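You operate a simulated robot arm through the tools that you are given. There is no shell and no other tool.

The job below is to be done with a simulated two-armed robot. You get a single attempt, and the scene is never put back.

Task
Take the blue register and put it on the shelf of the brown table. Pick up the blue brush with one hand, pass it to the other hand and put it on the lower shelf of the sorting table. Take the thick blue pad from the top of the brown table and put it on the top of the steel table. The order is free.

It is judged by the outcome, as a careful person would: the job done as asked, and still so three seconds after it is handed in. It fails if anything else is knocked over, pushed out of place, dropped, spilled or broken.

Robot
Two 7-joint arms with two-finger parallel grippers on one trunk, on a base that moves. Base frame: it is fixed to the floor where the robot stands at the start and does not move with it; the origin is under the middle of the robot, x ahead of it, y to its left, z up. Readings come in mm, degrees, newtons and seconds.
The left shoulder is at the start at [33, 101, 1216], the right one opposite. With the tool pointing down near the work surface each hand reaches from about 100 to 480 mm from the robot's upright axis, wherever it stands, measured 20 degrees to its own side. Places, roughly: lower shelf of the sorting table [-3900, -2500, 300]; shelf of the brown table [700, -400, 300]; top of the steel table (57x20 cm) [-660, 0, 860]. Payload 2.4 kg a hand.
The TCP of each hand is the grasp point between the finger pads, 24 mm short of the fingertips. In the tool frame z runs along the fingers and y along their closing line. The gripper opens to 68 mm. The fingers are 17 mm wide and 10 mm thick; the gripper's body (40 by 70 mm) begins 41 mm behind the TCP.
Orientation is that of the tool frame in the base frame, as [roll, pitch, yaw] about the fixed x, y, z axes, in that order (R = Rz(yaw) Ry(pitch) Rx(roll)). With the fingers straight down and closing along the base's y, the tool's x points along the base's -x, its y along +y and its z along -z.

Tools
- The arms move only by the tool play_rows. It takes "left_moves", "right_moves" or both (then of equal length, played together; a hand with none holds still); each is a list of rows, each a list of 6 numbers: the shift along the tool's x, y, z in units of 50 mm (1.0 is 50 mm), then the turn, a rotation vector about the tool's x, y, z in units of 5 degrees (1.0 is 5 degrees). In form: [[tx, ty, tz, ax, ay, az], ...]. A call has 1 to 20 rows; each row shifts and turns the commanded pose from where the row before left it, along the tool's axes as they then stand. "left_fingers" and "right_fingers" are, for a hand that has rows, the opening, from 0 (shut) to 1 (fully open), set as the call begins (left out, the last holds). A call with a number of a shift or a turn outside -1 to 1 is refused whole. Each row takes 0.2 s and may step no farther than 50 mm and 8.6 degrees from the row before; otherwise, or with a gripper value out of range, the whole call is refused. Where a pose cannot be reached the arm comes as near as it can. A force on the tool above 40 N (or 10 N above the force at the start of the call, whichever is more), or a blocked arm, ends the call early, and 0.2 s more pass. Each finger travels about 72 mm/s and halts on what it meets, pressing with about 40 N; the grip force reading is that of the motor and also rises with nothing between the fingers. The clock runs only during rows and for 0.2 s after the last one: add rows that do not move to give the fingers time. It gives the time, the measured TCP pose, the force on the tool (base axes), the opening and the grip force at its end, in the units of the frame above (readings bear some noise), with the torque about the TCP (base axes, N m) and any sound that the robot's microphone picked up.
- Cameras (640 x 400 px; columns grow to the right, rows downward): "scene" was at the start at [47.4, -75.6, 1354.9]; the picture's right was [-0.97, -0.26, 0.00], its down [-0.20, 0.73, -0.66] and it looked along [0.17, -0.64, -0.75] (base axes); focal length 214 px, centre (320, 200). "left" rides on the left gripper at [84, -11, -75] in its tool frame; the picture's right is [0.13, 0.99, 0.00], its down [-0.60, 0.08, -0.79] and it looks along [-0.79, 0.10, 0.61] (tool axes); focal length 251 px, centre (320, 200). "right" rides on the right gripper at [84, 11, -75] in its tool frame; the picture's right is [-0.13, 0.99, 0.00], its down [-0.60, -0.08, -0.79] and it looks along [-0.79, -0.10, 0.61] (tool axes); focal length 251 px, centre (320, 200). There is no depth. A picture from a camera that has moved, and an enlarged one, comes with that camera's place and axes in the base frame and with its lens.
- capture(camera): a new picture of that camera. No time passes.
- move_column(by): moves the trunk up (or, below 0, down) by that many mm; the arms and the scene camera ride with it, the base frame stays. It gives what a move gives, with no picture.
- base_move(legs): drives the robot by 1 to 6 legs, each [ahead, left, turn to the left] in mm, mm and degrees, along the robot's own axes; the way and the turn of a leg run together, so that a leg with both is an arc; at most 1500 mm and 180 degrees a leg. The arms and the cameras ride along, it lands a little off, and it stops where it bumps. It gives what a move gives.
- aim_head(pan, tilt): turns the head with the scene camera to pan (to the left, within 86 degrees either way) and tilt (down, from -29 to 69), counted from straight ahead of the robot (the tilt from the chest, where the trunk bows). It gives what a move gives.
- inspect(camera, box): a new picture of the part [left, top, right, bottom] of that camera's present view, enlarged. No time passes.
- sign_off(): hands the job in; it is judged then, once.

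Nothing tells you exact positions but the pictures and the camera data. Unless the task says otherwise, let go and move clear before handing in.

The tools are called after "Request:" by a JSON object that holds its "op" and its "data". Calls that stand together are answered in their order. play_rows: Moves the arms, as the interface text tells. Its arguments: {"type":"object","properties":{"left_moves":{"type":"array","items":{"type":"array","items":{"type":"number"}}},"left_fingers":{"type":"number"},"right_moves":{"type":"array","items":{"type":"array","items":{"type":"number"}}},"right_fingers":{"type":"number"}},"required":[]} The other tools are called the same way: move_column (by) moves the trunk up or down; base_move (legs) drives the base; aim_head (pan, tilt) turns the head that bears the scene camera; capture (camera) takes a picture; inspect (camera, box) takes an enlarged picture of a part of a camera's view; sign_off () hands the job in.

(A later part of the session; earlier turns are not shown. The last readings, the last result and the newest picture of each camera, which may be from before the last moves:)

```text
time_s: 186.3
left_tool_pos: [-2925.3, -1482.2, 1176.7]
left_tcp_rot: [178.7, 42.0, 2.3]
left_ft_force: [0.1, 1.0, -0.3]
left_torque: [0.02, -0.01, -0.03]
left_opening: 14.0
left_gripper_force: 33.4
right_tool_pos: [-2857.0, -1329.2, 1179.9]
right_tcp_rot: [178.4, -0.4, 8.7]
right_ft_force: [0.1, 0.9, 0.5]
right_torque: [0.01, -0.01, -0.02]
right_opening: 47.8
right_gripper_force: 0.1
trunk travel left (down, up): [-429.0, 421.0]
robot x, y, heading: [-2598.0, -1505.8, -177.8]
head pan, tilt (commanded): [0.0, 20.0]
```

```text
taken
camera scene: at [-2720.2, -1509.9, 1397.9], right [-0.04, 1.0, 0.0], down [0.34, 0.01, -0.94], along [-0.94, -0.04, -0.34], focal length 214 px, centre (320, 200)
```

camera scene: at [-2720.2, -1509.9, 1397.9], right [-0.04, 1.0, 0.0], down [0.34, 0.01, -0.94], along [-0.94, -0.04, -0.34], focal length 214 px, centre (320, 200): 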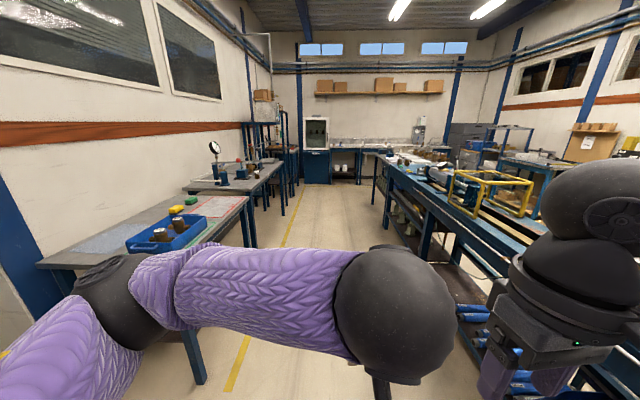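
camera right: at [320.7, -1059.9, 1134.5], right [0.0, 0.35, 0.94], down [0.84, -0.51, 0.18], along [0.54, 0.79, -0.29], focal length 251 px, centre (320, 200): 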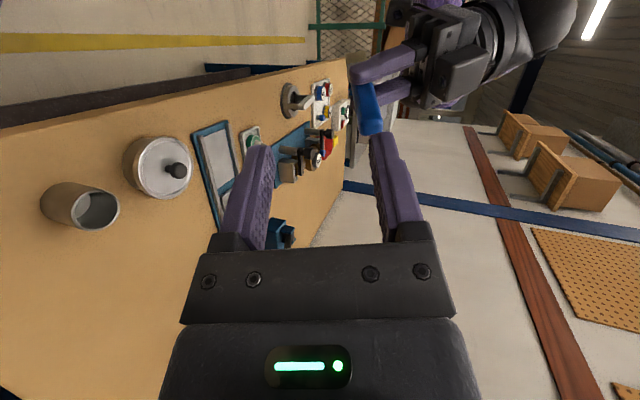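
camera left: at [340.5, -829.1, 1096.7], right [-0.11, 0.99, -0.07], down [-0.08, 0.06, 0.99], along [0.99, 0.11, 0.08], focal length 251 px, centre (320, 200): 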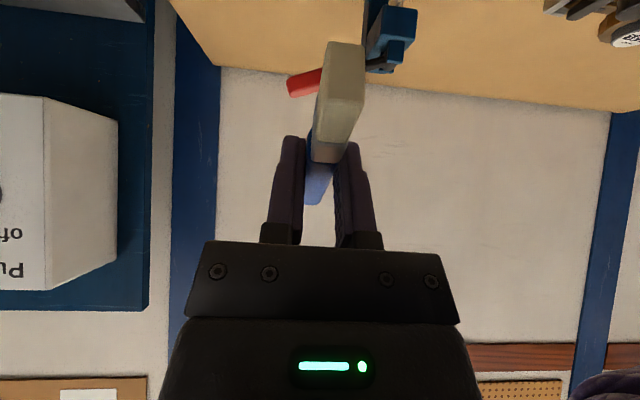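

This is the sorting table: sorting sheets and a blue tray on top, shelf below. I drive in front of it and face it.

Request:
{"op": "base_move", "data": {"legs": [[1280, 0, 0], [0, 0, 87.8]]}}

Request:
{"op": "aim_head", "data": {"pan": -20, "tilt": 40}}

Request:
{"op": "capture", "data": {"camera": "scene"}}

Request:
{"op": "aim_head", "data": {"pan": 30, "tilt": 40}}

Request:
{"op": "capture", "data": {"camera": "scene"}}

Request:
{"op": "capture", "data": {"camera": "right"}}

```text
time_s: 196.6
left_tool_pos: [-3958.1, -1871.8, 1176.5]
left_tcp_rot: [178.7, 42.0, 89.0]
left_ft_force: [0.6, -0.9, -0.6]
left_torque: [0.01, 0.01, -0.02]
left_opening: 14.0
left_gripper_force: 33.4
right_tool_pos: [-4105.1, -1793.4, 1179.3]
right_tcp_rot: [178.3, -0.4, 95.4]
right_ft_force: [0.0, -0.2, -0.3]
right_torque: [0.02, 0.0, 0.0]
right_opening: 47.6
right_gripper_force: 0.1
trunk travel left (down, up): [-429.0, 421.0]
robot x, y, heading: [-3915.3, -1546.9, -91.1]
head pan, tilt (commanded): [0.0, 20.0]
```

```text
time_s: 197.5
left_tool_pos: [-3957.6, -1871.9, 1176.5]
left_tcp_rot: [178.7, 42.0, 89.0]
left_ft_force: [-0.1, 0.3, 0.8]
left_torque: [0.02, 0.0, -0.01]
left_opening: 14.0
left_gripper_force: 33.3
right_tool_pos: [-4104.0, -1793.4, 1180.0]
right_tcp_rot: [178.2, -0.5, 95.4]
right_ft_force: [-0.8, -0.2, 0.7]
right_torque: [0.02, 0.02, 0.02]
right_opening: 47.5
right_gripper_force: 0.0
trunk travel left (down, up): [-429.0, 421.0]
robot x, y, heading: [-3914.6, -1541.7, -91.0]
head pan, tilt (commanded): [-20.0, 40.0]
```

```text
taken
camera scene: at [-3946.2, -1653.4, 1366.5], right [-0.93, 0.36, 0.0], down [0.23, 0.6, -0.77], along [-0.27, -0.72, -0.64], focal length 214 px, centre (320, 200)
```

scene: 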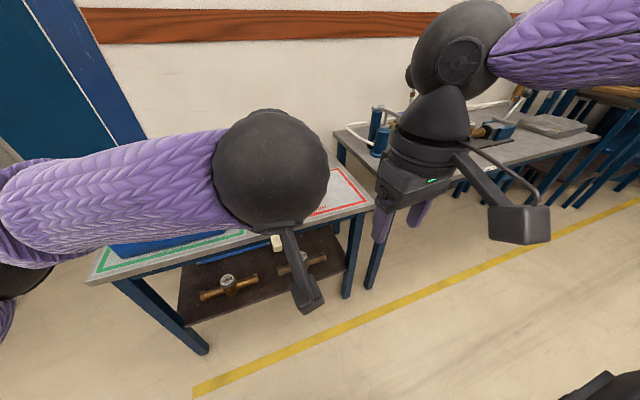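

```text
time_s: 198.7
left_tool_pos: [-3957.3, -1871.7, 1178.1]
left_tcp_rot: [178.7, 42.0, 89.1]
left_ft_force: [-0.4, 0.1, -0.2]
left_torque: [0.02, -0.02, -0.01]
left_opening: 13.9
left_gripper_force: 33.8
right_tool_pos: [-4104.1, -1792.9, 1179.6]
right_tcp_rot: [178.3, -0.4, 95.4]
right_ft_force: [0.3, -0.2, 0.0]
right_torque: [0.0, 0.02, 0.02]
right_opening: 47.4
right_gripper_force: 0.0
trunk travel left (down, up): [-429.0, 421.0]
robot x, y, heading: [-3909.1, -1545.8, -90.8]
head pan, tilt (commanded): [30.0, 40.0]
```

```text
taken
camera scene: at [-3874.7, -1648.4, 1366.5], right [-0.88, -0.48, 0.0], down [-0.31, 0.56, -0.77], along [0.37, -0.67, -0.64], focal length 214 px, centre (320, 200)
```

scene: 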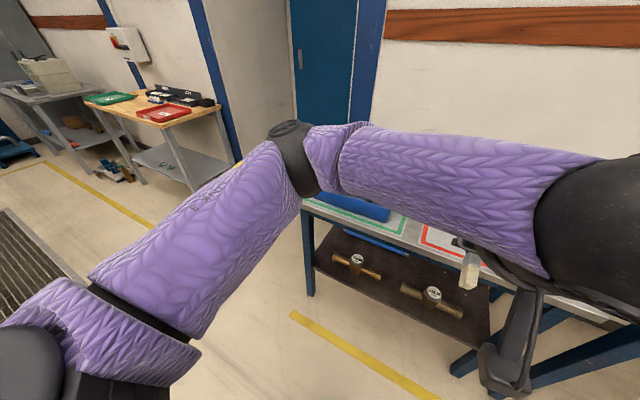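

```text
taken
camera right: at [-4106.0, -1708.8, 1255.5], right [1.0, -0.04, 0.03], down [-0.04, -0.62, 0.79], along [-0.01, -0.79, -0.62], focal length 251 px, centre (320, 200)
```

right: 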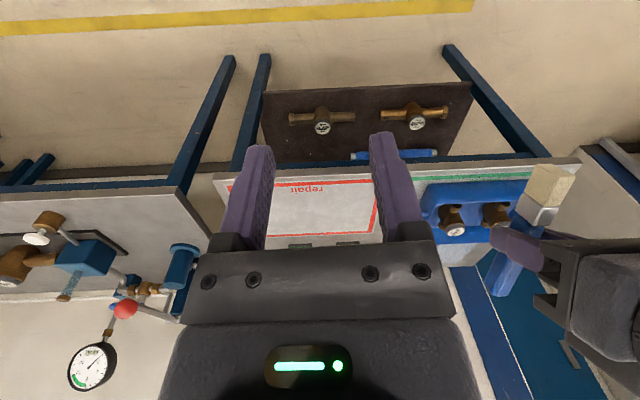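

The sorting table's lower shelf is at about z 300, front edge y≈-2220, with two brass valves near its front (x≈-4094 and -3699) and free space between them. Before approaching, I'll test the low arm pose here in free space: trunk fully down, left hand lowered.

Request:
{"op": "move_column", "data": {"by": -425}}

Request:
{"op": "play_rows", "data": {"left_moves": [[0, 0, 0, 0, 1, 0], [0, 0, 0, 0, 1, 0], [0, 0, 0, 0, 1, 0], [0, 0, 0, 0, 1, 0]]}}

Request:
{"op": "capture", "data": {"camera": "scene"}}

Request:
{"op": "capture", "data": {"camera": "right"}}

```text
refused: -425 is not a number from -400 to 400
```

```text
time_s: 199.7
left_tool_pos: [-3958.1, -1872.7, 1175.3]
left_tcp_rot: [179.0, 21.9, 89.5]
left_ft_force: [-0.4, 0.2, 0.8]
left_torque: [0.03, 0.01, 0.04]
left_opening: 13.9
left_gripper_force: 33.6
right_tool_pos: [-4105.7, -1793.3, 1179.6]
right_tcp_rot: [178.2, -0.4, 95.3]
right_ft_force: [-1.1, -0.4, -0.7]
right_torque: [0.03, -0.02, 0.01]
right_opening: 47.5
right_gripper_force: 0.0
trunk travel left (down, up): [-429.0, 421.0]
robot x, y, heading: [-3915.6, -1542.7, -91.1]
head pan, tilt (commanded): [30.0, 40.0]
```

```text
taken
camera scene: at [-3874.6, -1648.4, 1366.5], right [-0.87, -0.48, 0.0], down [-0.31, 0.56, -0.77], along [0.37, -0.67, -0.64], focal length 214 px, centre (320, 200)
```

scene: 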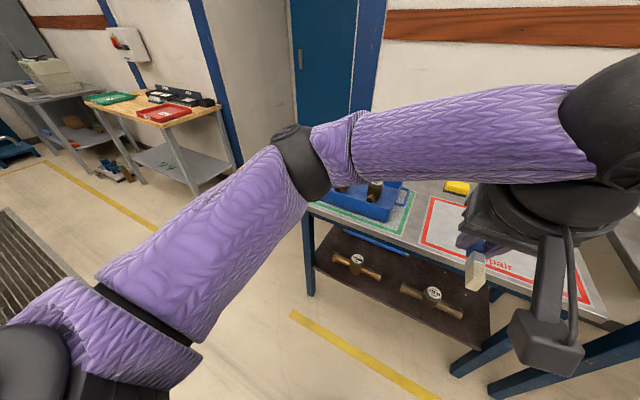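

```text
taken
camera right: at [-4106.0, -1708.8, 1255.5], right [1.0, -0.04, 0.03], down [-0.04, -0.62, 0.79], along [-0.01, -0.79, -0.62], focal length 251 px, centre (320, 200)
```

right: 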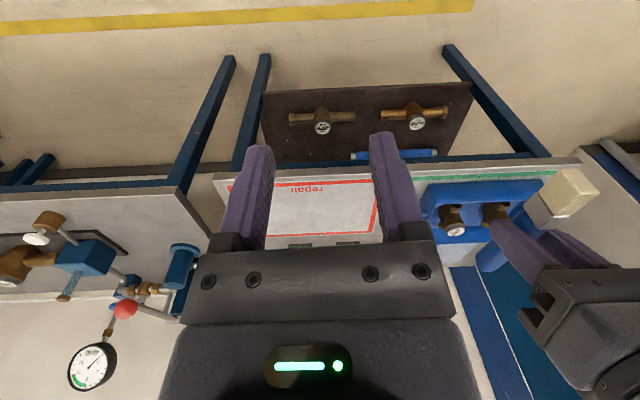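

Request:
{"op": "move_column", "data": {"by": -400}}

Request:
{"op": "capture", "data": {"camera": "scene"}}

```text
time_s: 203.2
left_tool_pos: [-3956.7, -1871.6, 780.5]
left_tcp_rot: [179.0, 21.8, 89.6]
left_ft_force: [-0.4, -0.8, -0.8]
left_torque: [0.02, -0.01, 0.0]
left_opening: 14.1
left_gripper_force: 33.5
right_tool_pos: [-4104.8, -1796.2, 785.0]
right_tcp_rot: [178.1, -0.1, 95.3]
right_ft_force: [1.6, -12.7, 10.1]
right_torque: [2.11, 0.26, -0.15]
right_opening: 47.4
right_gripper_force: 0.0
trunk travel left (down, up): [-35.0, 814.0]
robot x, y, heading: [-3915.1, -1543.7, -91.0]
head pan, tilt (commanded): [30.0, 40.0]
stopped: the force on the tool passed its limit at 54 N (the readings are from after the stop); the commanded pose is now the measured one
```

```text
taken
camera scene: at [-3876.2, -1746.1, 964.3], right [-0.87, -0.48, 0.0], down [-0.31, 0.56, -0.77], along [0.37, -0.67, -0.64], focal length 214 px, centre (320, 200)
```

scene: 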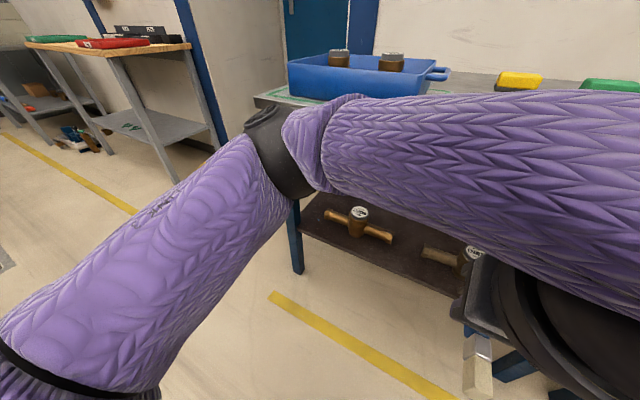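

The bowed chest nudged the right hand's bracket, so I move the right hand forward, and lower the left hand to shelf height in free space.

Request:
{"op": "play_rows", "data": {"right_moves": [[-0.8, 0, 0, 0, 0, 0], [-0.8, 0, 0, 0, 0, 0], [-0.4, 0, 0, 0, 0, 0]]}}

Request:
{"op": "play_rows", "data": {"left_moves": [[0.337, 0, 0.834, 0, 0, 0], [0.337, 0, 0.834, 0, 0, 0], [0.337, 0, 0.834, 0, 0, 0], [0.337, 0, 0.834, 0, 0, 0], [0.337, 0, 0.834, 0, 0, 0], [0.337, 0, 0.834, 0, 0, 0], [0.337, 0, 0.834, 0, 0, 0], [0.337, 0, 0.834, 0, 0, 0]]}}

Request:
{"op": "capture", "data": {"camera": "scene"}}

Request:
{"op": "capture", "data": {"camera": "right"}}

```text
time_s: 204.0
left_tool_pos: [-3956.9, -1871.7, 781.9]
left_tcp_rot: [179.1, 21.8, 89.5]
left_ft_force: [-0.6, -0.2, -0.5]
left_torque: [0.01, 0.0, 0.02]
left_opening: 13.9
left_gripper_force: 34.0
right_tool_pos: [-4097.7, -1897.5, 786.2]
right_tcp_rot: [178.2, -0.2, 95.5]
right_ft_force: [-0.3, 0.5, 0.8]
right_torque: [-0.03, -0.02, 0.02]
right_opening: 47.5
right_gripper_force: 0.0
trunk travel left (down, up): [-35.0, 814.0]
robot x, y, heading: [-3913.2, -1547.2, -91.0]
head pan, tilt (commanded): [30.0, 40.0]
```

```text
time_s: 205.8
left_tool_pos: [-3951.5, -1868.1, 420.9]
left_tcp_rot: [178.9, 21.8, 89.4]
left_ft_force: [-0.2, -0.9, -0.5]
left_torque: [0.01, 0.0, 0.02]
left_opening: 14.1
left_gripper_force: 33.7
right_tool_pos: [-4097.2, -1897.2, 786.1]
right_tcp_rot: [178.3, -0.2, 95.5]
right_ft_force: [-0.3, -0.7, -0.6]
right_torque: [0.0, -0.01, 0.01]
right_opening: 47.6
right_gripper_force: 0.0
trunk travel left (down, up): [-35.0, 814.0]
robot x, y, heading: [-3913.9, -1546.1, -90.8]
head pan, tilt (commanded): [30.0, 40.0]
```

```text
taken
camera scene: at [-3876.3, -1746.1, 964.5], right [-0.87, -0.48, 0.0], down [-0.31, 0.56, -0.77], along [0.37, -0.67, -0.64], focal length 214 px, centre (320, 200)
```

scene: 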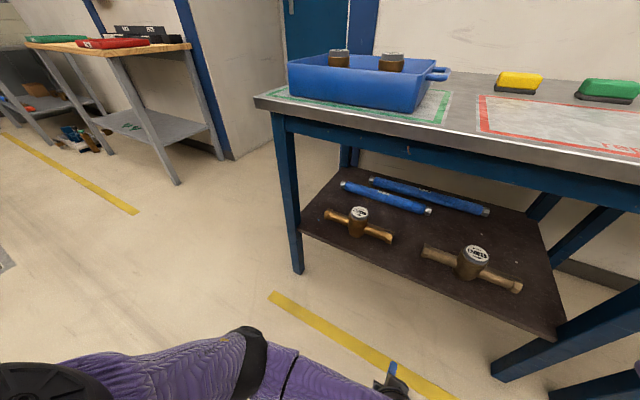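

```text
taken
camera right: at [-4099.0, -1812.5, 861.7], right [1.0, -0.04, 0.03], down [-0.05, -0.61, 0.79], along [-0.01, -0.79, -0.61], focal length 251 px, centre (320, 200)
```

right: 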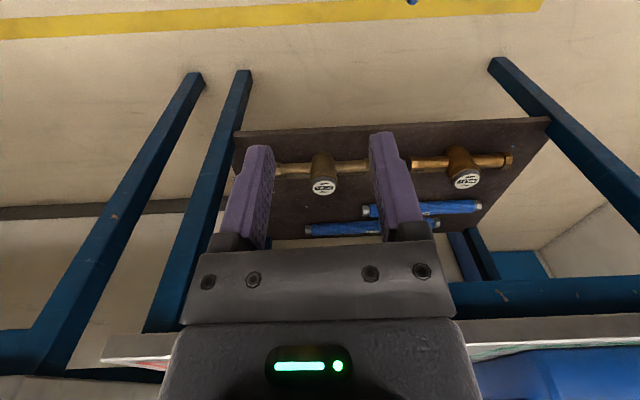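

The arm hangs down well and the view is clear. On the shelf, two brass valves lie across near the front with a gap of about 108 mm between them (x≈-3969…-3861), plus two blue rods behind. I test further forward reach at shelf height in free space.

Request:
{"op": "play_rows", "data": {"left_moves": [[-0.618, 0, 0.25, 0, 0, 0], [-0.618, 0, 0.25, 0, 0, 0], [-0.618, 0, 0.25, 0, 0, 0], [0.3, 0, 0.74, 0, 0, 0], [0.2, 0, 0.5, 0, 0, 0], [0, 0, 0, 0, 0, 0]]}}

Request:
{"op": "capture", "data": {"camera": "scene"}}

Request:
{"op": "capture", "data": {"camera": "left"}}

```text
time_s: 207.2
left_tool_pos: [-3950.5, -1965.7, 355.2]
left_tcp_rot: [179.1, 21.8, 89.5]
left_ft_force: [0.1, -0.5, -0.2]
left_torque: [-0.01, -0.02, 0.01]
left_opening: 14.0
left_gripper_force: 33.7
right_tool_pos: [-4098.5, -1897.4, 786.7]
right_tcp_rot: [178.3, -0.3, 95.4]
right_ft_force: [0.0, -0.3, -0.5]
right_torque: [0.02, 0.0, -0.01]
right_opening: 47.5
right_gripper_force: 0.0
trunk travel left (down, up): [-35.0, 814.0]
robot x, y, heading: [-3916.2, -1549.6, -91.2]
head pan, tilt (commanded): [30.0, 40.0]
```

```text
taken
camera scene: at [-3876.3, -1746.1, 964.5], right [-0.87, -0.48, 0.0], down [-0.31, 0.56, -0.77], along [0.37, -0.67, -0.64], focal length 214 px, centre (320, 200)
```

scene: 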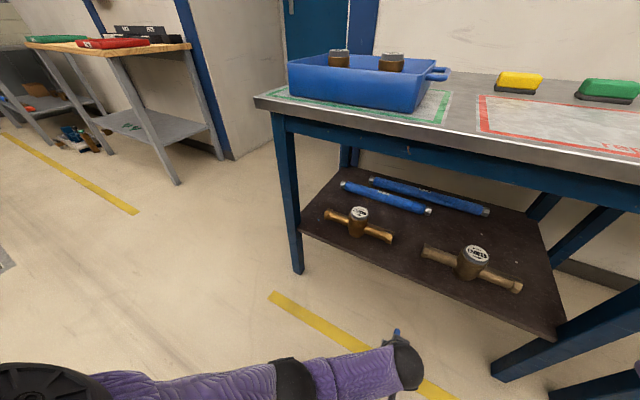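

```text
taken
camera left: at [-3962.6, -1859.1, 393.6], right [0.99, 0.12, -0.03], down [0.06, -0.27, 0.96], along [0.1, -0.96, -0.27], focal length 251 px, centre (320, 200)
```

left: 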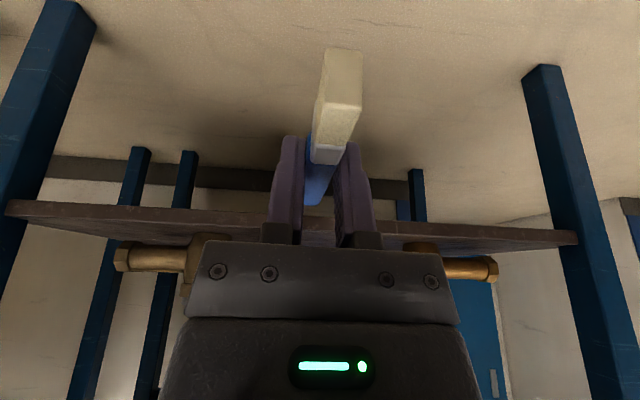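

The arm reaches 416 mm ahead at z 355 without trouble. I zoom into the left camera to measure the shelf height and front edge.

Request:
{"op": "inspect", "data": {"camera": "left", "box": [0, 160, 260, 300]}}

Request:
{"op": "inspect", "data": {"camera": "left", "box": [380, 160, 640, 300]}}

Request:
{"op": "inspect", "data": {"camera": "scene", "box": [260, 80, 640, 380]}}

```text
2.46 times, centred on (130, 230) of left
camera zoom: at [-3962.6, -1859.1, 393.6], right [0.99, 0.12, -0.03], down [0.06, -0.27, 0.96], along [0.1, -0.96, -0.27], focal length 619 px, centre (788, 126)
```

zoom: 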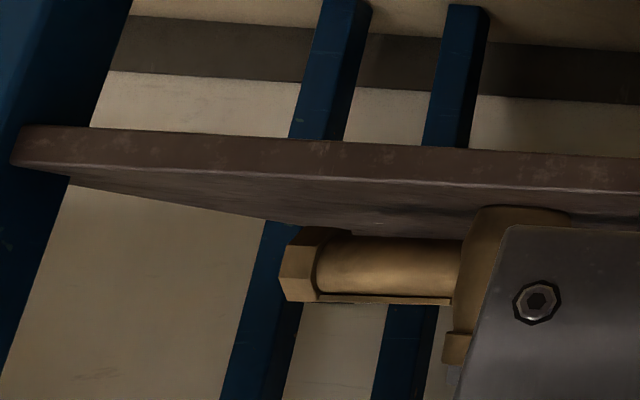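

```text
2.46 times, centred on (510, 230) of left
camera zoom: at [-3962.6, -1859.1, 393.6], right [0.99, 0.12, -0.03], down [0.06, -0.27, 0.96], along [0.1, -0.96, -0.27], focal length 619 px, centre (-148, 126)
```

zoom: 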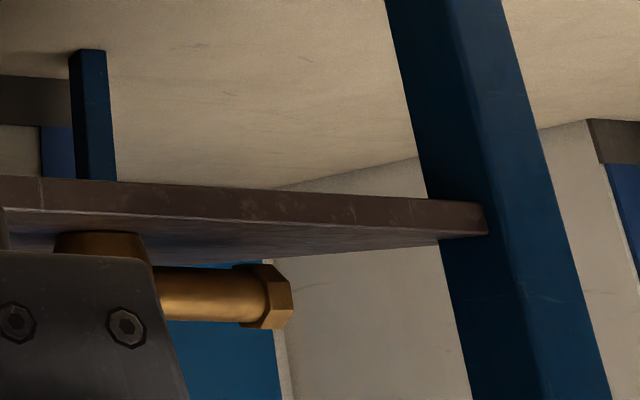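

```text
1.33 times, centred on (450, 230) of scene
camera zoom: at [-3876.3, -1746.1, 964.5], right [-0.87, -0.48, 0.0], down [-0.31, 0.56, -0.77], along [0.37, -0.67, -0.64], focal length 286 px, centre (147, 160)
```

zoom: 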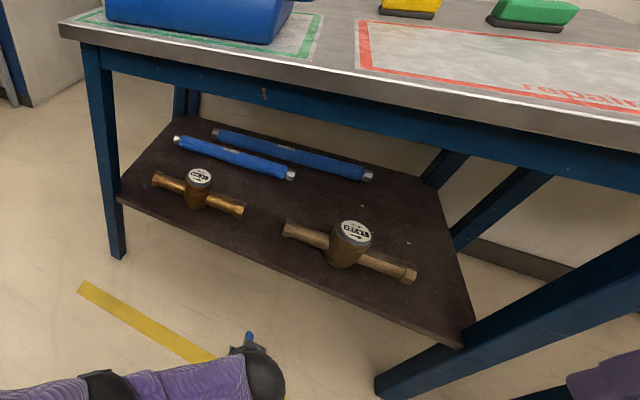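

Shelf top measures z≈339 with front edge y≈-2207; the tabletop is at z≈808 with front edge y≈-2165. The right hand would meet the tabletop when I drive in, so I lower it below table height too, close in.

Request:
{"op": "play_rows", "data": {"right_moves": [[0.1, 0, 0.85, 0, 0, 0], [0.1, 0, 0.85, 0, 0, 0], [0.15, 0, 0.85, 0, 0, 0], [0.2, 0, 0.85, 0, 0, 0], [0.2, 0, 0.85, 0, 0, 0], [0.2, 0, 0.85, 0, 0, 0], [0.2, 0, 0.85, 0, 0, 0]]}}

Request:
{"op": "aim_head", "data": {"pan": 0, "tilt": 50}}

Request:
{"op": "capture", "data": {"camera": "scene"}}

```text
time_s: 208.8
left_tool_pos: [-3950.7, -1964.6, 354.7]
left_tcp_rot: [179.0, 21.7, 89.5]
left_ft_force: [0.1, -0.3, -0.4]
left_torque: [0.02, 0.03, -0.01]
left_opening: 14.0
left_gripper_force: 33.2
right_tool_pos: [-4093.4, -1835.1, 492.2]
right_tcp_rot: [178.1, -0.1, 95.3]
right_ft_force: [0.1, -0.5, -1.1]
right_torque: [0.02, 0.01, -0.01]
right_opening: 47.6
right_gripper_force: 0.0
trunk travel left (down, up): [-35.0, 814.0]
robot x, y, heading: [-3916.9, -1545.5, -90.7]
head pan, tilt (commanded): [30.0, 40.0]
```

```text
time_s: 209.7
left_tool_pos: [-3951.9, -1966.5, 355.6]
left_tcp_rot: [179.1, 21.9, 89.6]
left_ft_force: [0.4, -0.1, -0.4]
left_torque: [-0.03, 0.0, 0.01]
left_opening: 14.1
left_gripper_force: 33.9
right_tool_pos: [-4093.3, -1836.3, 493.3]
right_tcp_rot: [178.1, -0.2, 95.4]
right_ft_force: [-0.1, 0.4, -0.5]
right_torque: [-0.02, 0.0, 0.0]
right_opening: 47.7
right_gripper_force: 0.1
trunk travel left (down, up): [-35.0, 814.0]
robot x, y, heading: [-3918.5, -1547.9, -91.0]
head pan, tilt (commanded): [0.0, 50.0]
```

```text
taken
camera scene: at [-3918.8, -1748.8, 950.3], right [-1.0, 0.02, 0.0], down [0.01, 0.77, -0.64], along [-0.01, -0.64, -0.77], focal length 214 px, centre (320, 200)
```

scene: 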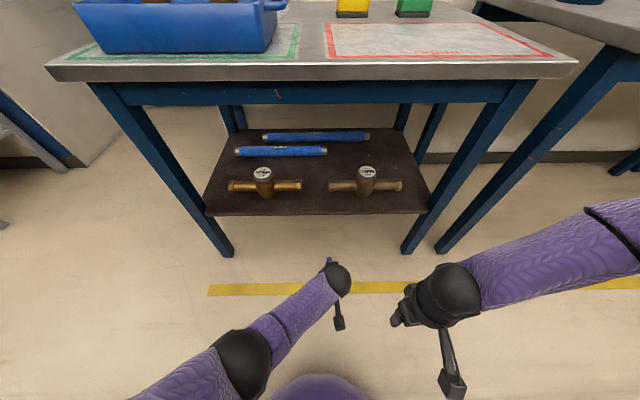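

Clear view now. The gap between the valves is centred at x≈-3908. I raise the left hand to clear the shelf edge, line up with the gap, and then drive in.

Request:
{"op": "play_rows", "data": {"left_moves": [[-0.27, 0, -0.66, 0, 0, 0], [-0.27, 0, -0.66, 0, 0, 0], [0, 0, 0, 0, 0, 0]]}}

Request:
{"op": "base_move", "data": {"legs": [[0, 36, 1], [150, 0, 0]]}}

Request:
{"op": "capture", "data": {"camera": "scene"}}

Request:
{"op": "capture", "data": {"camera": "left"}}

```text
time_s: 210.5
left_tool_pos: [-3950.4, -1970.6, 425.3]
left_tcp_rot: [178.9, 21.8, 89.5]
left_ft_force: [0.1, 0.1, -1.6]
left_torque: [-0.01, -0.01, 0.01]
left_opening: 14.0
left_gripper_force: 33.9
right_tool_pos: [-4093.9, -1835.1, 492.6]
right_tcp_rot: [178.2, -0.2, 95.4]
right_ft_force: [0.7, 0.2, 0.2]
right_torque: [0.01, -0.01, 0.02]
right_opening: 47.3
right_gripper_force: 0.0
trunk travel left (down, up): [-35.0, 814.0]
robot x, y, heading: [-3914.5, -1547.1, -91.0]
head pan, tilt (commanded): [0.0, 50.0]
```

```text
time_s: 212.4
left_tool_pos: [-3904.9, -2121.7, 424.3]
left_tcp_rot: [179.0, 21.8, 90.9]
left_ft_force: [0.2, 0.1, -0.7]
left_torque: [-0.02, -0.02, 0.01]
left_opening: 14.3
left_gripper_force: 33.7
right_tool_pos: [-4051.4, -1992.7, 493.4]
right_tcp_rot: [178.2, -0.2, 96.8]
right_ft_force: [-0.4, 1.0, 0.0]
right_torque: [-0.02, 0.01, 0.02]
right_opening: 47.7
right_gripper_force: 0.1
trunk travel left (down, up): [-35.0, 814.0]
robot x, y, heading: [-3879.4, -1698.9, -89.3]
head pan, tilt (commanded): [0.0, 50.0]
```

```text
taken
camera scene: at [-3878.7, -1900.4, 950.3], right [-1.0, -0.01, 0.0], down [0.0, 0.77, -0.64], along [0.0, -0.64, -0.77], focal length 214 px, centre (320, 200)
```

scene: 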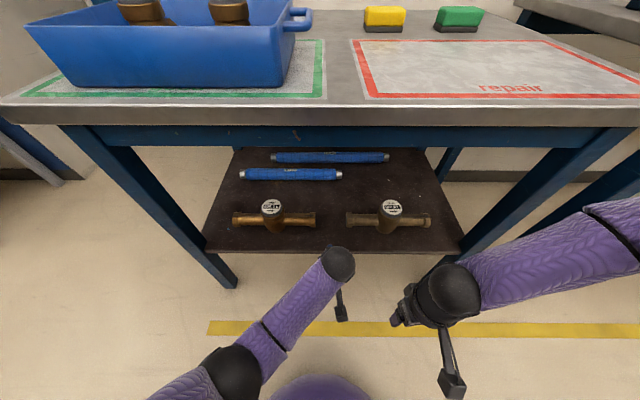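

```text
taken
camera left: at [-3919.2, -2016.1, 463.5], right [0.99, 0.14, -0.03], down [0.07, -0.27, 0.96], along [0.13, -0.95, -0.27], focal length 251 px, centre (320, 200)
```

left: 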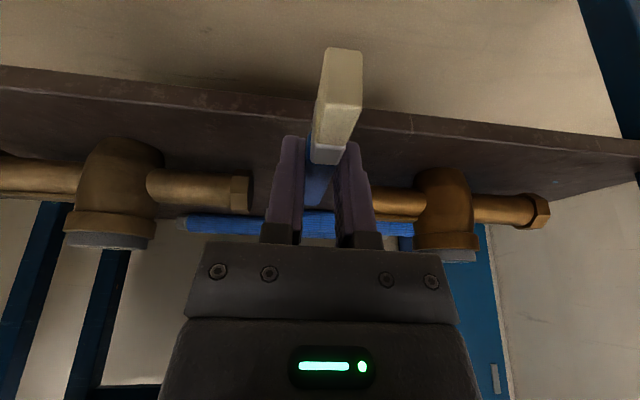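

Lined up (hand x≈-3905, gap centre ≈-3910). Before driving the last 157 mm in, I check the right arm's elbow clearance to the table.

Request:
{"op": "aim_head", "data": {"pan": -45, "tilt": 45}}

Request:
{"op": "capture", "data": {"camera": "scene"}}

Request:
{"op": "aim_head", "data": {"pan": 45, "tilt": 50}}

Request:
{"op": "capture", "data": {"camera": "scene"}}

```text
time_s: 213.5
left_tool_pos: [-3904.6, -2121.1, 425.1]
left_tcp_rot: [179.0, 21.8, 90.8]
left_ft_force: [0.2, 0.0, -1.0]
left_torque: [0.01, 0.03, -0.01]
left_opening: 13.9
left_gripper_force: 33.8
right_tool_pos: [-4051.7, -1991.2, 492.8]
right_tcp_rot: [178.3, -0.2, 96.6]
right_ft_force: [-0.5, 0.0, -0.2]
right_torque: [0.03, 0.01, -0.02]
right_opening: 47.5
right_gripper_force: 0.1
trunk travel left (down, up): [-35.0, 814.0]
robot x, y, heading: [-3879.8, -1700.8, -89.5]
head pan, tilt (commanded): [-45.0, 45.0]
```

```text
taken
camera scene: at [-3936.3, -1881.4, 957.2], right [-0.71, 0.7, 0.0], down [0.5, 0.5, -0.71], along [-0.5, -0.5, -0.71], focal length 214 px, centre (320, 200)
```

scene: 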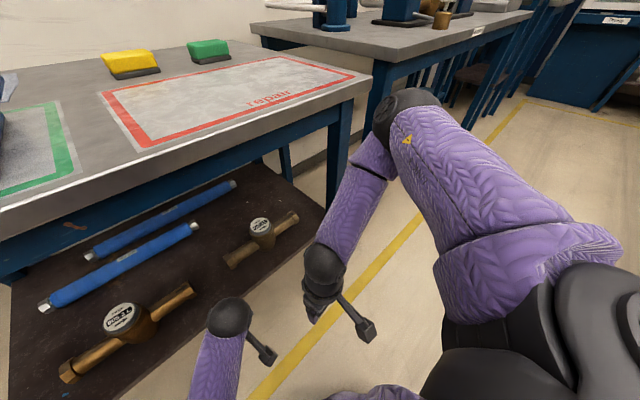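

```text
time_s: 215.1
left_tool_pos: [-3906.6, -2122.9, 424.6]
left_tcp_rot: [178.9, 21.8, 90.8]
left_ft_force: [-0.2, -0.2, -0.9]
left_torque: [0.05, 0.03, -0.02]
left_opening: 13.7
left_gripper_force: 33.4
right_tool_pos: [-4050.1, -1992.3, 492.5]
right_tcp_rot: [178.3, -0.3, 96.9]
right_ft_force: [-0.4, 0.3, -0.1]
right_torque: [0.01, 0.0, -0.01]
right_opening: 47.6
right_gripper_force: 0.0
trunk travel left (down, up): [-35.0, 814.0]
robot x, y, heading: [-3879.0, -1701.2, -89.7]
head pan, tilt (commanded): [45.0, 50.0]
```

```text
taken
camera scene: at [-3824.4, -1877.6, 950.3], right [-0.7, -0.71, 0.0], down [-0.54, 0.54, -0.64], along [0.46, -0.45, -0.77], focal length 214 px, centre (320, 200)
```

scene: 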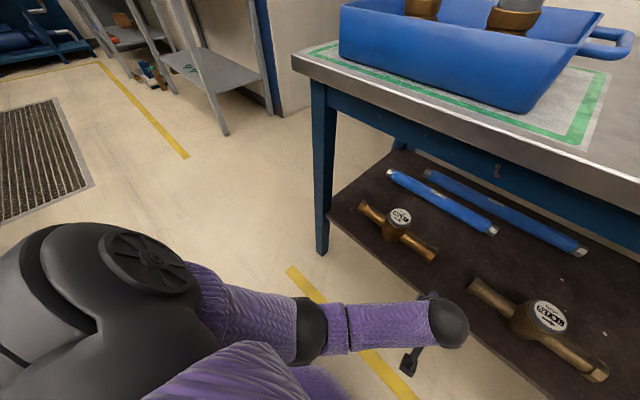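

The right elbow would come close to the tabletop corner if I drove in fully, so I'll drive in less and extend the left arm more. I test that extension here first, above shelf height.

Request:
{"op": "play_rows", "data": {"left_moves": [[-0.715, 0, 0.289, 0, 0, 0], [-0.715, 0, 0.289, 0, 0, 0], [0, 0, 0, 0, 0, 0]]}}

Request:
{"op": "aim_head", "data": {"pan": 0, "tilt": 50}}

Request:
{"op": "capture", "data": {"camera": "scene"}}

```text
time_s: 215.9
left_tool_pos: [-3903.7, -2201.5, 426.7]
left_tcp_rot: [179.0, 21.8, 90.9]
left_ft_force: [0.4, 0.5, -0.3]
left_torque: [-0.01, -0.02, -0.01]
left_opening: 14.0
left_gripper_force: 33.6
right_tool_pos: [-4050.4, -1991.4, 493.0]
right_tcp_rot: [178.2, -0.1, 96.8]
right_ft_force: [-1.0, -0.2, 0.3]
right_torque: [-0.02, 0.0, 0.03]
right_opening: 47.5
right_gripper_force: 0.1
trunk travel left (down, up): [-35.0, 814.0]
robot x, y, heading: [-3877.2, -1691.4, -89.6]
head pan, tilt (commanded): [45.0, 50.0]
```

```text
time_s: 217.1
left_tool_pos: [-3902.5, -2201.5, 426.0]
left_tcp_rot: [179.2, 21.8, 90.9]
left_ft_force: [0.5, 0.5, 0.3]
left_torque: [0.02, -0.01, -0.04]
left_opening: 14.1
left_gripper_force: 33.6
right_tool_pos: [-4050.6, -1991.5, 492.1]
right_tcp_rot: [178.2, -0.2, 96.8]
right_ft_force: [-0.6, -0.5, -0.4]
right_torque: [0.02, -0.01, 0.01]
right_opening: 47.6
right_gripper_force: 0.1
trunk travel left (down, up): [-35.0, 814.0]
robot x, y, heading: [-3879.2, -1698.7, -89.6]
head pan, tilt (commanded): [0.0, 50.0]
```

```text
taken
camera scene: at [-3878.7, -1900.5, 950.3], right [-1.0, -0.01, 0.0], down [-0.01, 0.77, -0.64], along [0.0, -0.64, -0.77], focal length 214 px, centre (320, 200)
```

scene: 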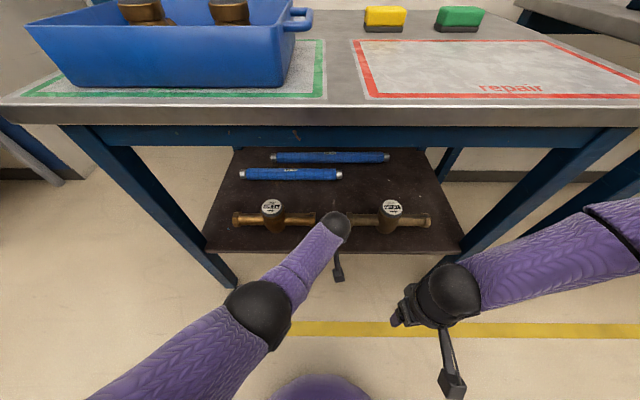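

It reaches 503 mm ahead easily. I extend another 40 mm.

Request:
{"op": "play_rows", "data": {"left_moves": [[-0.74, 0, 0.3, 0, 0, 0], [0, 0, 0, 0, 0, 0]]}}

Request:
{"op": "capture", "data": {"camera": "left"}}

Request:
{"op": "inspect", "data": {"camera": "scene", "box": [200, 140, 480, 300]}}

```text
time_s: 217.7
left_tool_pos: [-3894.1, -2220.8, 432.3]
left_tcp_rot: [179.0, 21.8, 90.8]
left_ft_force: [0.8, 0.1, -0.1]
left_torque: [0.03, 0.06, -0.03]
left_opening: 14.1
left_gripper_force: 33.4
left hand out of reach, approached as far as the arm can: row 1
right_tool_pos: [-4051.0, -1991.4, 492.8]
right_tcp_rot: [178.2, -0.2, 96.8]
right_ft_force: [0.5, -0.2, 0.3]
right_torque: [-0.01, 0.0, 0.02]
right_opening: 47.6
right_gripper_force: 0.0
trunk travel left (down, up): [-35.0, 814.0]
robot x, y, heading: [-3878.8, -1697.9, -89.4]
head pan, tilt (commanded): [0.0, 50.0]
```

```text
taken
camera left: at [-3908.4, -2114.5, 469.9], right [0.99, 0.14, -0.03], down [0.07, -0.26, 0.96], along [0.13, -0.95, -0.27], focal length 251 px, centre (320, 200)
```

left: 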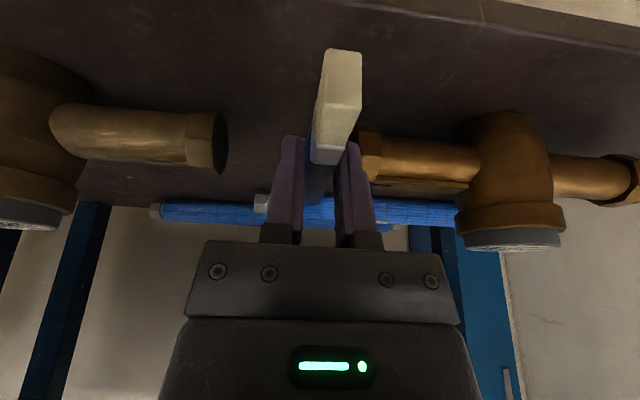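

```text
2.29 times, centred on (340, 220) of scene
camera zoom: at [-3878.7, -1900.5, 950.3], right [-1.0, -0.01, 0.0], down [0.0, 0.77, -0.64], along [0.0, -0.64, -0.77], focal length 490 px, centre (274, 154)
```

zoom: 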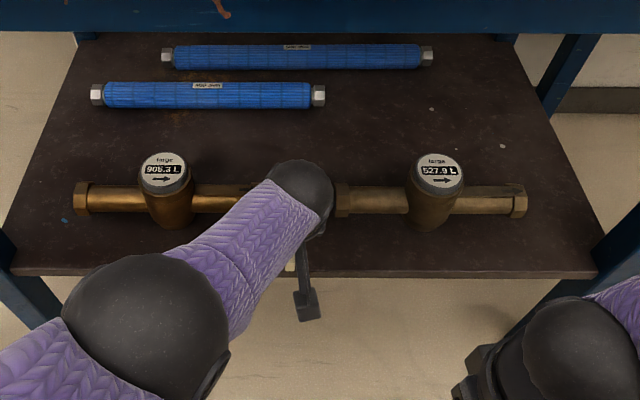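

The limit is about 520 mm. I'll hold around 505 mm, recentre in the gap, and lower the right hand further so its elbow drops away from the tabletop edge before the final 75 mm drive.

Request:
{"op": "play_rows", "data": {"left_moves": [[0.3, -0.24, -0.12, 0, 0, 0], [0, 0, 0, 0, 0, 0], [0, 0, 0, 0, 0, 0], [0, 0, 0, 0, 0, 0]], "right_moves": [[0, 0, 0.8, 0, 0, 0], [0, 0, 0.8, 0, 0, 0], [0, 0, 0.8, 0, 0, 0], [0, 0, 0, 0, 0, 0]]}}

Request:
{"op": "aim_head", "data": {"pan": -45, "tilt": 45}}

Request:
{"op": "capture", "data": {"camera": "scene"}}

```text
time_s: 218.7
left_tool_pos: [-3893.9, -2220.2, 431.1]
left_tcp_rot: [179.0, 21.8, 90.9]
left_ft_force: [0.2, 0.5, -0.5]
left_torque: [0.0, 0.0, 0.04]
left_opening: 13.9
left_gripper_force: 33.8
left hand out of reach, approached as far as the arm can: row 1
right_tool_pos: [-4069.8, -1995.2, 433.4]
right_tcp_rot: [178.1, -0.2, 96.9]
right_ft_force: [0.2, 1.0, 0.4]
right_torque: [-0.01, -0.01, -0.02]
right_opening: 47.8
right_gripper_force: 0.1
right hand out of reach, approached as far as the arm can: row 2, 3
trunk travel left (down, up): [-35.0, 814.0]
robot x, y, heading: [-3878.6, -1695.9, -89.6]
head pan, tilt (commanded): [0.0, 50.0]
```

```text
time_s: 219.8
left_tool_pos: [-3894.3, -2220.3, 431.6]
left_tcp_rot: [179.1, 21.7, 90.7]
left_ft_force: [0.1, -1.5, -0.4]
left_torque: [0.0, 0.04, -0.01]
left_opening: 14.0
left_gripper_force: 33.8
right_tool_pos: [-4070.7, -1994.7, 432.9]
right_tcp_rot: [178.1, -0.2, 96.8]
right_ft_force: [-0.3, 0.4, 0.0]
right_torque: [0.02, -0.01, 0.0]
right_opening: 47.2
right_gripper_force: 0.1
trunk travel left (down, up): [-35.0, 814.0]
robot x, y, heading: [-3881.0, -1697.6, -89.7]
head pan, tilt (commanded): [-45.0, 45.0]
```

```text
taken
camera scene: at [-3936.3, -1881.4, 957.2], right [-0.71, 0.7, 0.0], down [0.5, 0.5, -0.71], along [-0.5, -0.5, -0.71], focal length 214 px, centre (320, 200)
```

scene: 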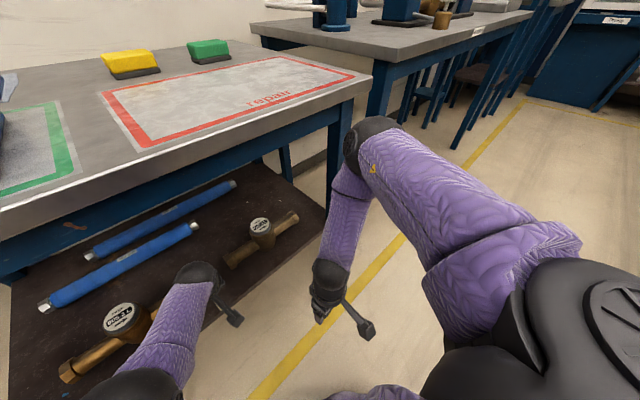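

Lowering brings the elbow nearer the table, so instead I raise the right hand up above tabletop level in front of the table, and pull the left back within reach.

Request:
{"op": "play_rows", "data": {"left_moves": [[0.4, 0, -0.16, 0, 0, 0], [0, 0, 0, 0, 0, 0], [0, 0, 0, 0, 0, 0], [0, 0, 0, 0, 0, 0], [0, 0, 0, 0, 0, 0], [0, 0, 0, 0, 0, 0], [0, 0, 0, 0, 0, 0], [0, 0, 0, 0, 0, 0], [0, 0, 0, 0, 0, 0], [0, 0, 0, 0, 0, 0], [0, 0, 0, 0, 0, 0]], "right_moves": [[-0.05, 0, -0.9, 0, 0, 0], [-0.05, 0, -0.9, 0, 0, 0], [-0.05, 0, -0.9, 0, 0, 0], [-0.05, 0, -0.9, 0, 0, 0], [-0.05, 0, -0.9, 0, 0, 0], [-0.05, 0, -0.9, 0, 0, 0], [-0.05, 0, -0.9, 0, 0, 0], [-0.05, 0, -0.9, 0, 0, 0], [-0.05, 0, -0.9, 0, 0, 0], [-0.05, 0, -0.9, 0, 0, 0], [-0.05, 0, -0.9, 0, 0, 0]]}}

Request:
{"op": "capture", "data": {"camera": "scene"}}

```text
time_s: 222.2
left_tool_pos: [-3899.1, -2212.5, 427.4]
left_tcp_rot: [179.0, 21.7, 90.9]
left_ft_force: [-0.6, 0.0, 0.0]
left_torque: [-0.01, 0.0, 0.03]
left_opening: 14.0
left_gripper_force: 33.5
left hand out of reach, approached as far as the arm can: row 1
right_tool_pos: [-4082.3, -2028.1, 926.9]
right_tcp_rot: [178.2, -0.3, 96.7]
right_ft_force: [0.2, -0.9, 0.3]
right_torque: [-0.01, 0.01, 0.02]
right_opening: 47.4
right_gripper_force: 0.0
trunk travel left (down, up): [-35.0, 814.0]
robot x, y, heading: [-3876.8, -1696.3, -89.9]
head pan, tilt (commanded): [-45.0, 45.0]
```

```text
taken
camera scene: at [-3936.4, -1881.4, 957.2], right [-0.71, 0.7, 0.0], down [0.5, 0.5, -0.71], along [-0.5, -0.5, -0.71], focal length 214 px, centre (320, 200)
```

scene: 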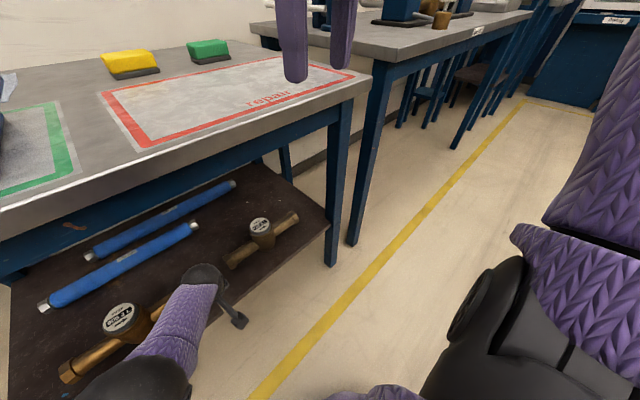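

Request:
{"op": "play_rows", "data": {"left_moves": [[0.25, 0, -0.1, 0, 0, 0], [0, 0, 0, 0, 0, 0]]}}

Request:
{"op": "aim_head", "data": {"pan": 0, "tilt": 55}}

Request:
{"op": "capture", "data": {"camera": "scene"}}

Request:
{"op": "capture", "data": {"camera": "left"}}

```text
time_s: 222.8
left_tool_pos: [-3901.8, -2208.2, 424.2]
left_tcp_rot: [179.1, 21.8, 90.8]
left_ft_force: [-0.9, 0.0, -0.5]
left_torque: [-0.01, -0.01, 0.0]
left_opening: 14.1
left_gripper_force: 34.1
left hand out of reach, approached as far as the arm can: row 1
right_tool_pos: [-4081.6, -2028.6, 926.8]
right_tcp_rot: [178.2, -0.2, 96.9]
right_ft_force: [-0.3, -0.6, 0.0]
right_torque: [0.02, 0.04, 0.0]
right_opening: 47.7
right_gripper_force: 0.0
trunk travel left (down, up): [-35.0, 814.0]
robot x, y, heading: [-3880.4, -1698.0, -89.5]
head pan, tilt (commanded): [-45.0, 45.0]
```

```text
time_s: 223.9
left_tool_pos: [-3901.7, -2209.9, 423.8]
left_tcp_rot: [179.0, 21.7, 90.7]
left_ft_force: [-0.4, 0.2, -0.5]
left_torque: [0.0, 0.01, 0.01]
left_opening: 14.3
left_gripper_force: 33.9
right_tool_pos: [-4082.3, -2028.9, 925.4]
right_tcp_rot: [178.2, -0.2, 96.8]
right_ft_force: [-0.3, -0.2, 0.4]
right_torque: [0.02, 0.03, 0.0]
right_opening: 47.4
right_gripper_force: 0.0
trunk travel left (down, up): [-35.0, 814.0]
robot x, y, heading: [-3880.1, -1701.7, -89.7]
head pan, tilt (commanded): [0.0, 55.0]
```

```text
taken
camera scene: at [-3878.8, -1895.6, 943.8], right [-1.0, -0.01, 0.0], down [0.0, 0.82, -0.57], along [0.0, -0.57, -0.82], focal length 214 px, centre (320, 200)
```

scene: 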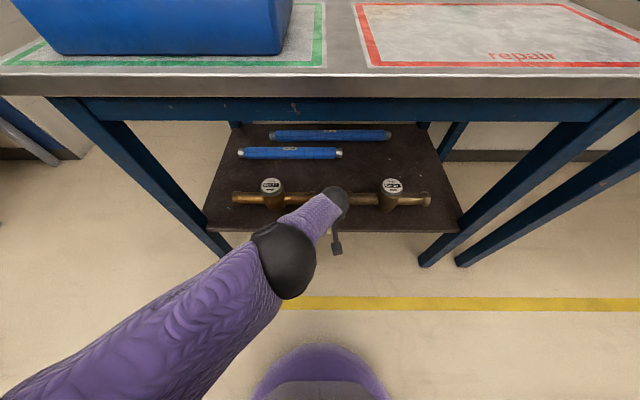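

```text
taken
camera left: at [-3915.6, -2103.2, 462.5], right [0.99, 0.14, -0.03], down [0.07, -0.27, 0.96], along [0.13, -0.95, -0.27], focal length 251 px, centre (320, 200)
```

left: 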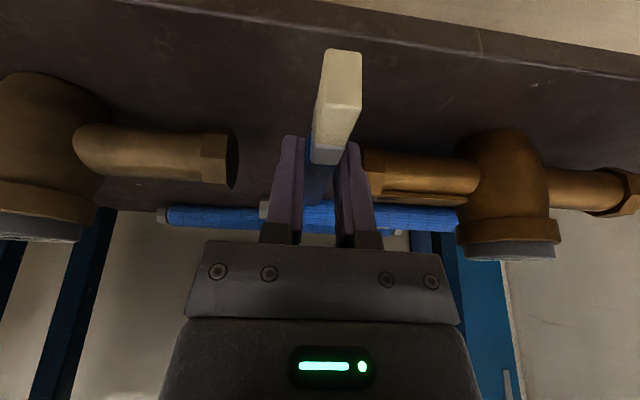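

The gap is lined up; I drive the last 70 mm in, with the brush travelling above the shelf between the two meters.

Request:
{"op": "base_move", "data": {"legs": [[68, 0, 0]]}}

Request:
{"op": "capture", "data": {"camera": "left"}}

Request:
{"op": "capture", "data": {"camera": "scene"}}

```text
time_s: 224.9
left_tool_pos: [-3900.6, -2278.7, 423.2]
left_tcp_rot: [179.0, 21.8, 90.7]
left_ft_force: [-0.6, -0.9, 0.0]
left_torque: [0.0, 0.01, 0.02]
left_opening: 13.8
left_gripper_force: 33.8
right_tool_pos: [-4081.2, -2097.1, 926.3]
right_tcp_rot: [178.1, -0.2, 96.7]
right_ft_force: [0.3, -0.8, -0.1]
right_torque: [0.02, 0.01, 0.01]
right_opening: 47.6
right_gripper_force: 0.0
trunk travel left (down, up): [-35.0, 814.0]
robot x, y, heading: [-3879.7, -1766.1, -89.6]
head pan, tilt (commanded): [0.0, 55.0]
```

```text
taken
camera left: at [-3915.0, -2172.8, 462.5], right [0.99, 0.14, -0.03], down [0.07, -0.26, 0.96], along [0.13, -0.95, -0.27], focal length 251 px, centre (320, 200)
```

left: 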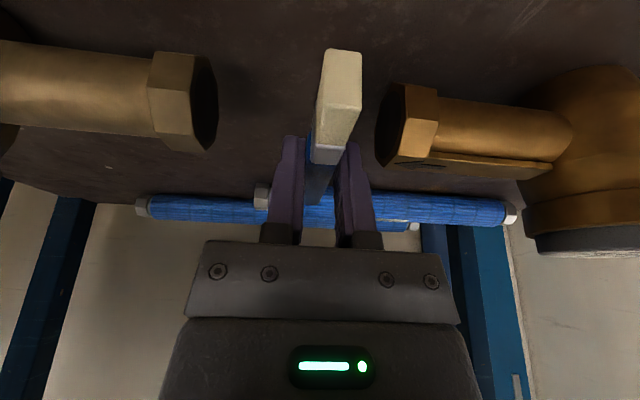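

```text
taken
camera scene: at [-3878.2, -1965.1, 943.8], right [-1.0, -0.01, 0.0], down [-0.01, 0.82, -0.57], along [0.0, -0.57, -0.82], focal length 214 px, centre (320, 200)
```

scene: 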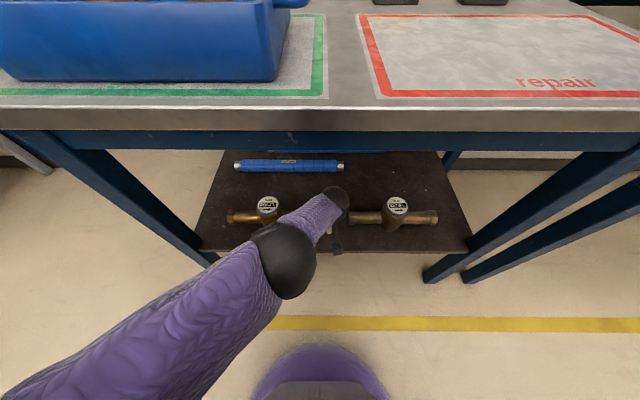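

The brush is over the shelf in the gap. I centre it by 8 mm and lower it towards the shelf.

Request:
{"op": "play_rows", "data": {"left_moves": [[0, -0.16, 0, 0, 0, 0], [0.17, 0, 0.42, 0, 0, 0], [0.17, 0, 0.42, 0, 0, 0], [0, 0, 0, 0, 0, 0]]}}

Request:
{"op": "capture", "data": {"camera": "left"}}

```text
time_s: 225.9
left_tool_pos: [-3898.2, -2259.9, 391.6]
left_tcp_rot: [179.1, 21.9, 90.7]
left_ft_force: [0.6, -0.4, 0.8]
left_torque: [-0.02, 0.0, 0.02]
left_opening: 14.2
left_gripper_force: 33.7
left hand out of reach, approached as far as the arm can: row 1, 2, 3
right_tool_pos: [-4080.8, -2098.5, 927.1]
right_tcp_rot: [178.2, -0.1, 96.9]
right_ft_force: [-0.1, -0.9, -0.5]
right_torque: [0.0, 0.02, 0.01]
right_opening: 47.6
right_gripper_force: 0.0
trunk travel left (down, up): [-35.0, 814.0]
robot x, y, heading: [-3878.5, -1769.7, -89.8]
head pan, tilt (commanded): [0.0, 55.0]
```

```text
taken
camera left: at [-3911.2, -2152.7, 430.0], right [0.99, 0.14, -0.03], down [0.07, -0.26, 0.96], along [0.13, -0.95, -0.27], focal length 251 px, centre (320, 200)
```

left: 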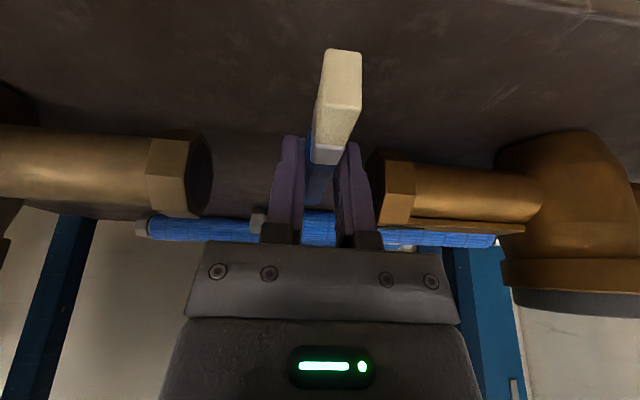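

Lower down the reach shrinks, so I lower the trunk its last 30 mm (after lifting the hand a bit) to gain reach at shelf level.

Request:
{"op": "play_rows", "data": {"left_moves": [[-0.3, 0, -0.74, 0, 0, 0], [0, 0, 0, 0, 0, 0]]}}

Request:
{"op": "move_column", "data": {"by": -30}}

Request:
{"op": "capture", "data": {"camera": "left"}}

Request:
{"op": "capture", "data": {"camera": "scene"}}

```text
time_s: 226.5
left_tool_pos: [-3901.6, -2276.0, 420.1]
left_tcp_rot: [178.9, 21.8, 90.8]
left_ft_force: [-1.0, 0.3, -1.2]
left_torque: [0.02, -0.01, 0.0]
left_opening: 13.8
left_gripper_force: 33.7
left hand out of reach, approached as far as the arm can: row 1
right_tool_pos: [-4081.9, -2099.4, 927.1]
right_tcp_rot: [178.1, -0.3, 96.8]
right_ft_force: [-0.1, -0.2, 0.2]
right_torque: [0.03, -0.02, -0.01]
right_opening: 47.8
right_gripper_force: 0.0
trunk travel left (down, up): [-35.0, 814.0]
robot x, y, heading: [-3879.6, -1767.6, -89.7]
head pan, tilt (commanded): [0.0, 55.0]
```

```text
time_s: 227.2
left_tool_pos: [-3901.0, -2271.2, 376.9]
left_tcp_rot: [179.0, 20.3, 90.8]
left_ft_force: [-0.8, 0.8, -0.5]
left_torque: [0.0, 0.01, 0.02]
left_opening: 13.9
left_gripper_force: 33.2
right_tool_pos: [-4080.7, -2098.5, 896.3]
right_tcp_rot: [178.1, -0.3, 96.7]
right_ft_force: [-0.2, -0.1, 0.1]
right_torque: [-0.02, 0.02, 0.02]
right_opening: 47.6
right_gripper_force: 0.0
trunk travel left (down, up): [-5.0, 844.0]
robot x, y, heading: [-3877.3, -1766.3, -89.7]
head pan, tilt (commanded): [0.0, 55.0]
```

```text
taken
camera left: at [-3915.3, -2166.8, 417.5], right [0.99, 0.14, -0.03], down [0.07, -0.29, 0.95], along [0.13, -0.95, -0.3], focal length 251 px, centre (320, 200)
```

left: 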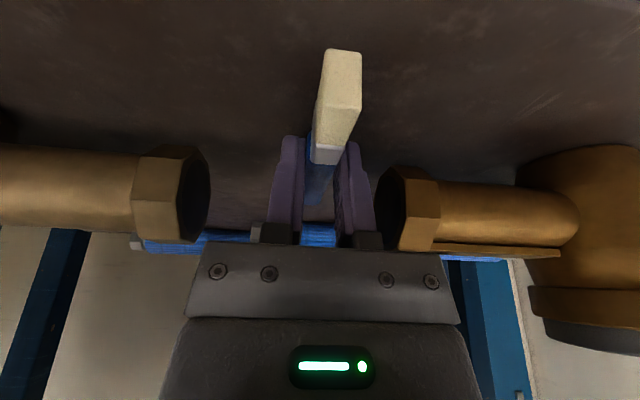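

```text
taken
camera scene: at [-3878.1, -1976.5, 912.2], right [-1.0, -0.01, 0.0], down [-0.01, 0.82, -0.57], along [0.0, -0.57, -0.82], focal length 214 px, centre (320, 200)
```

scene: 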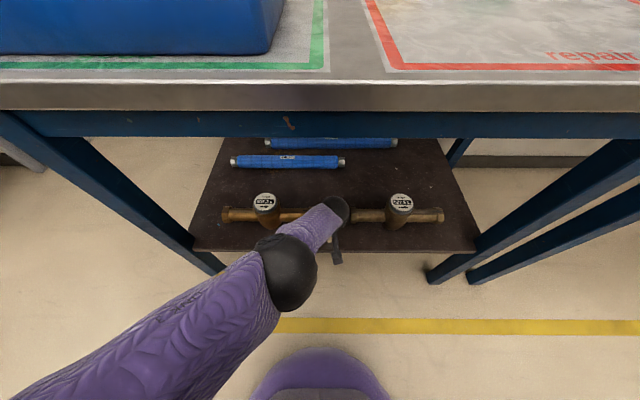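

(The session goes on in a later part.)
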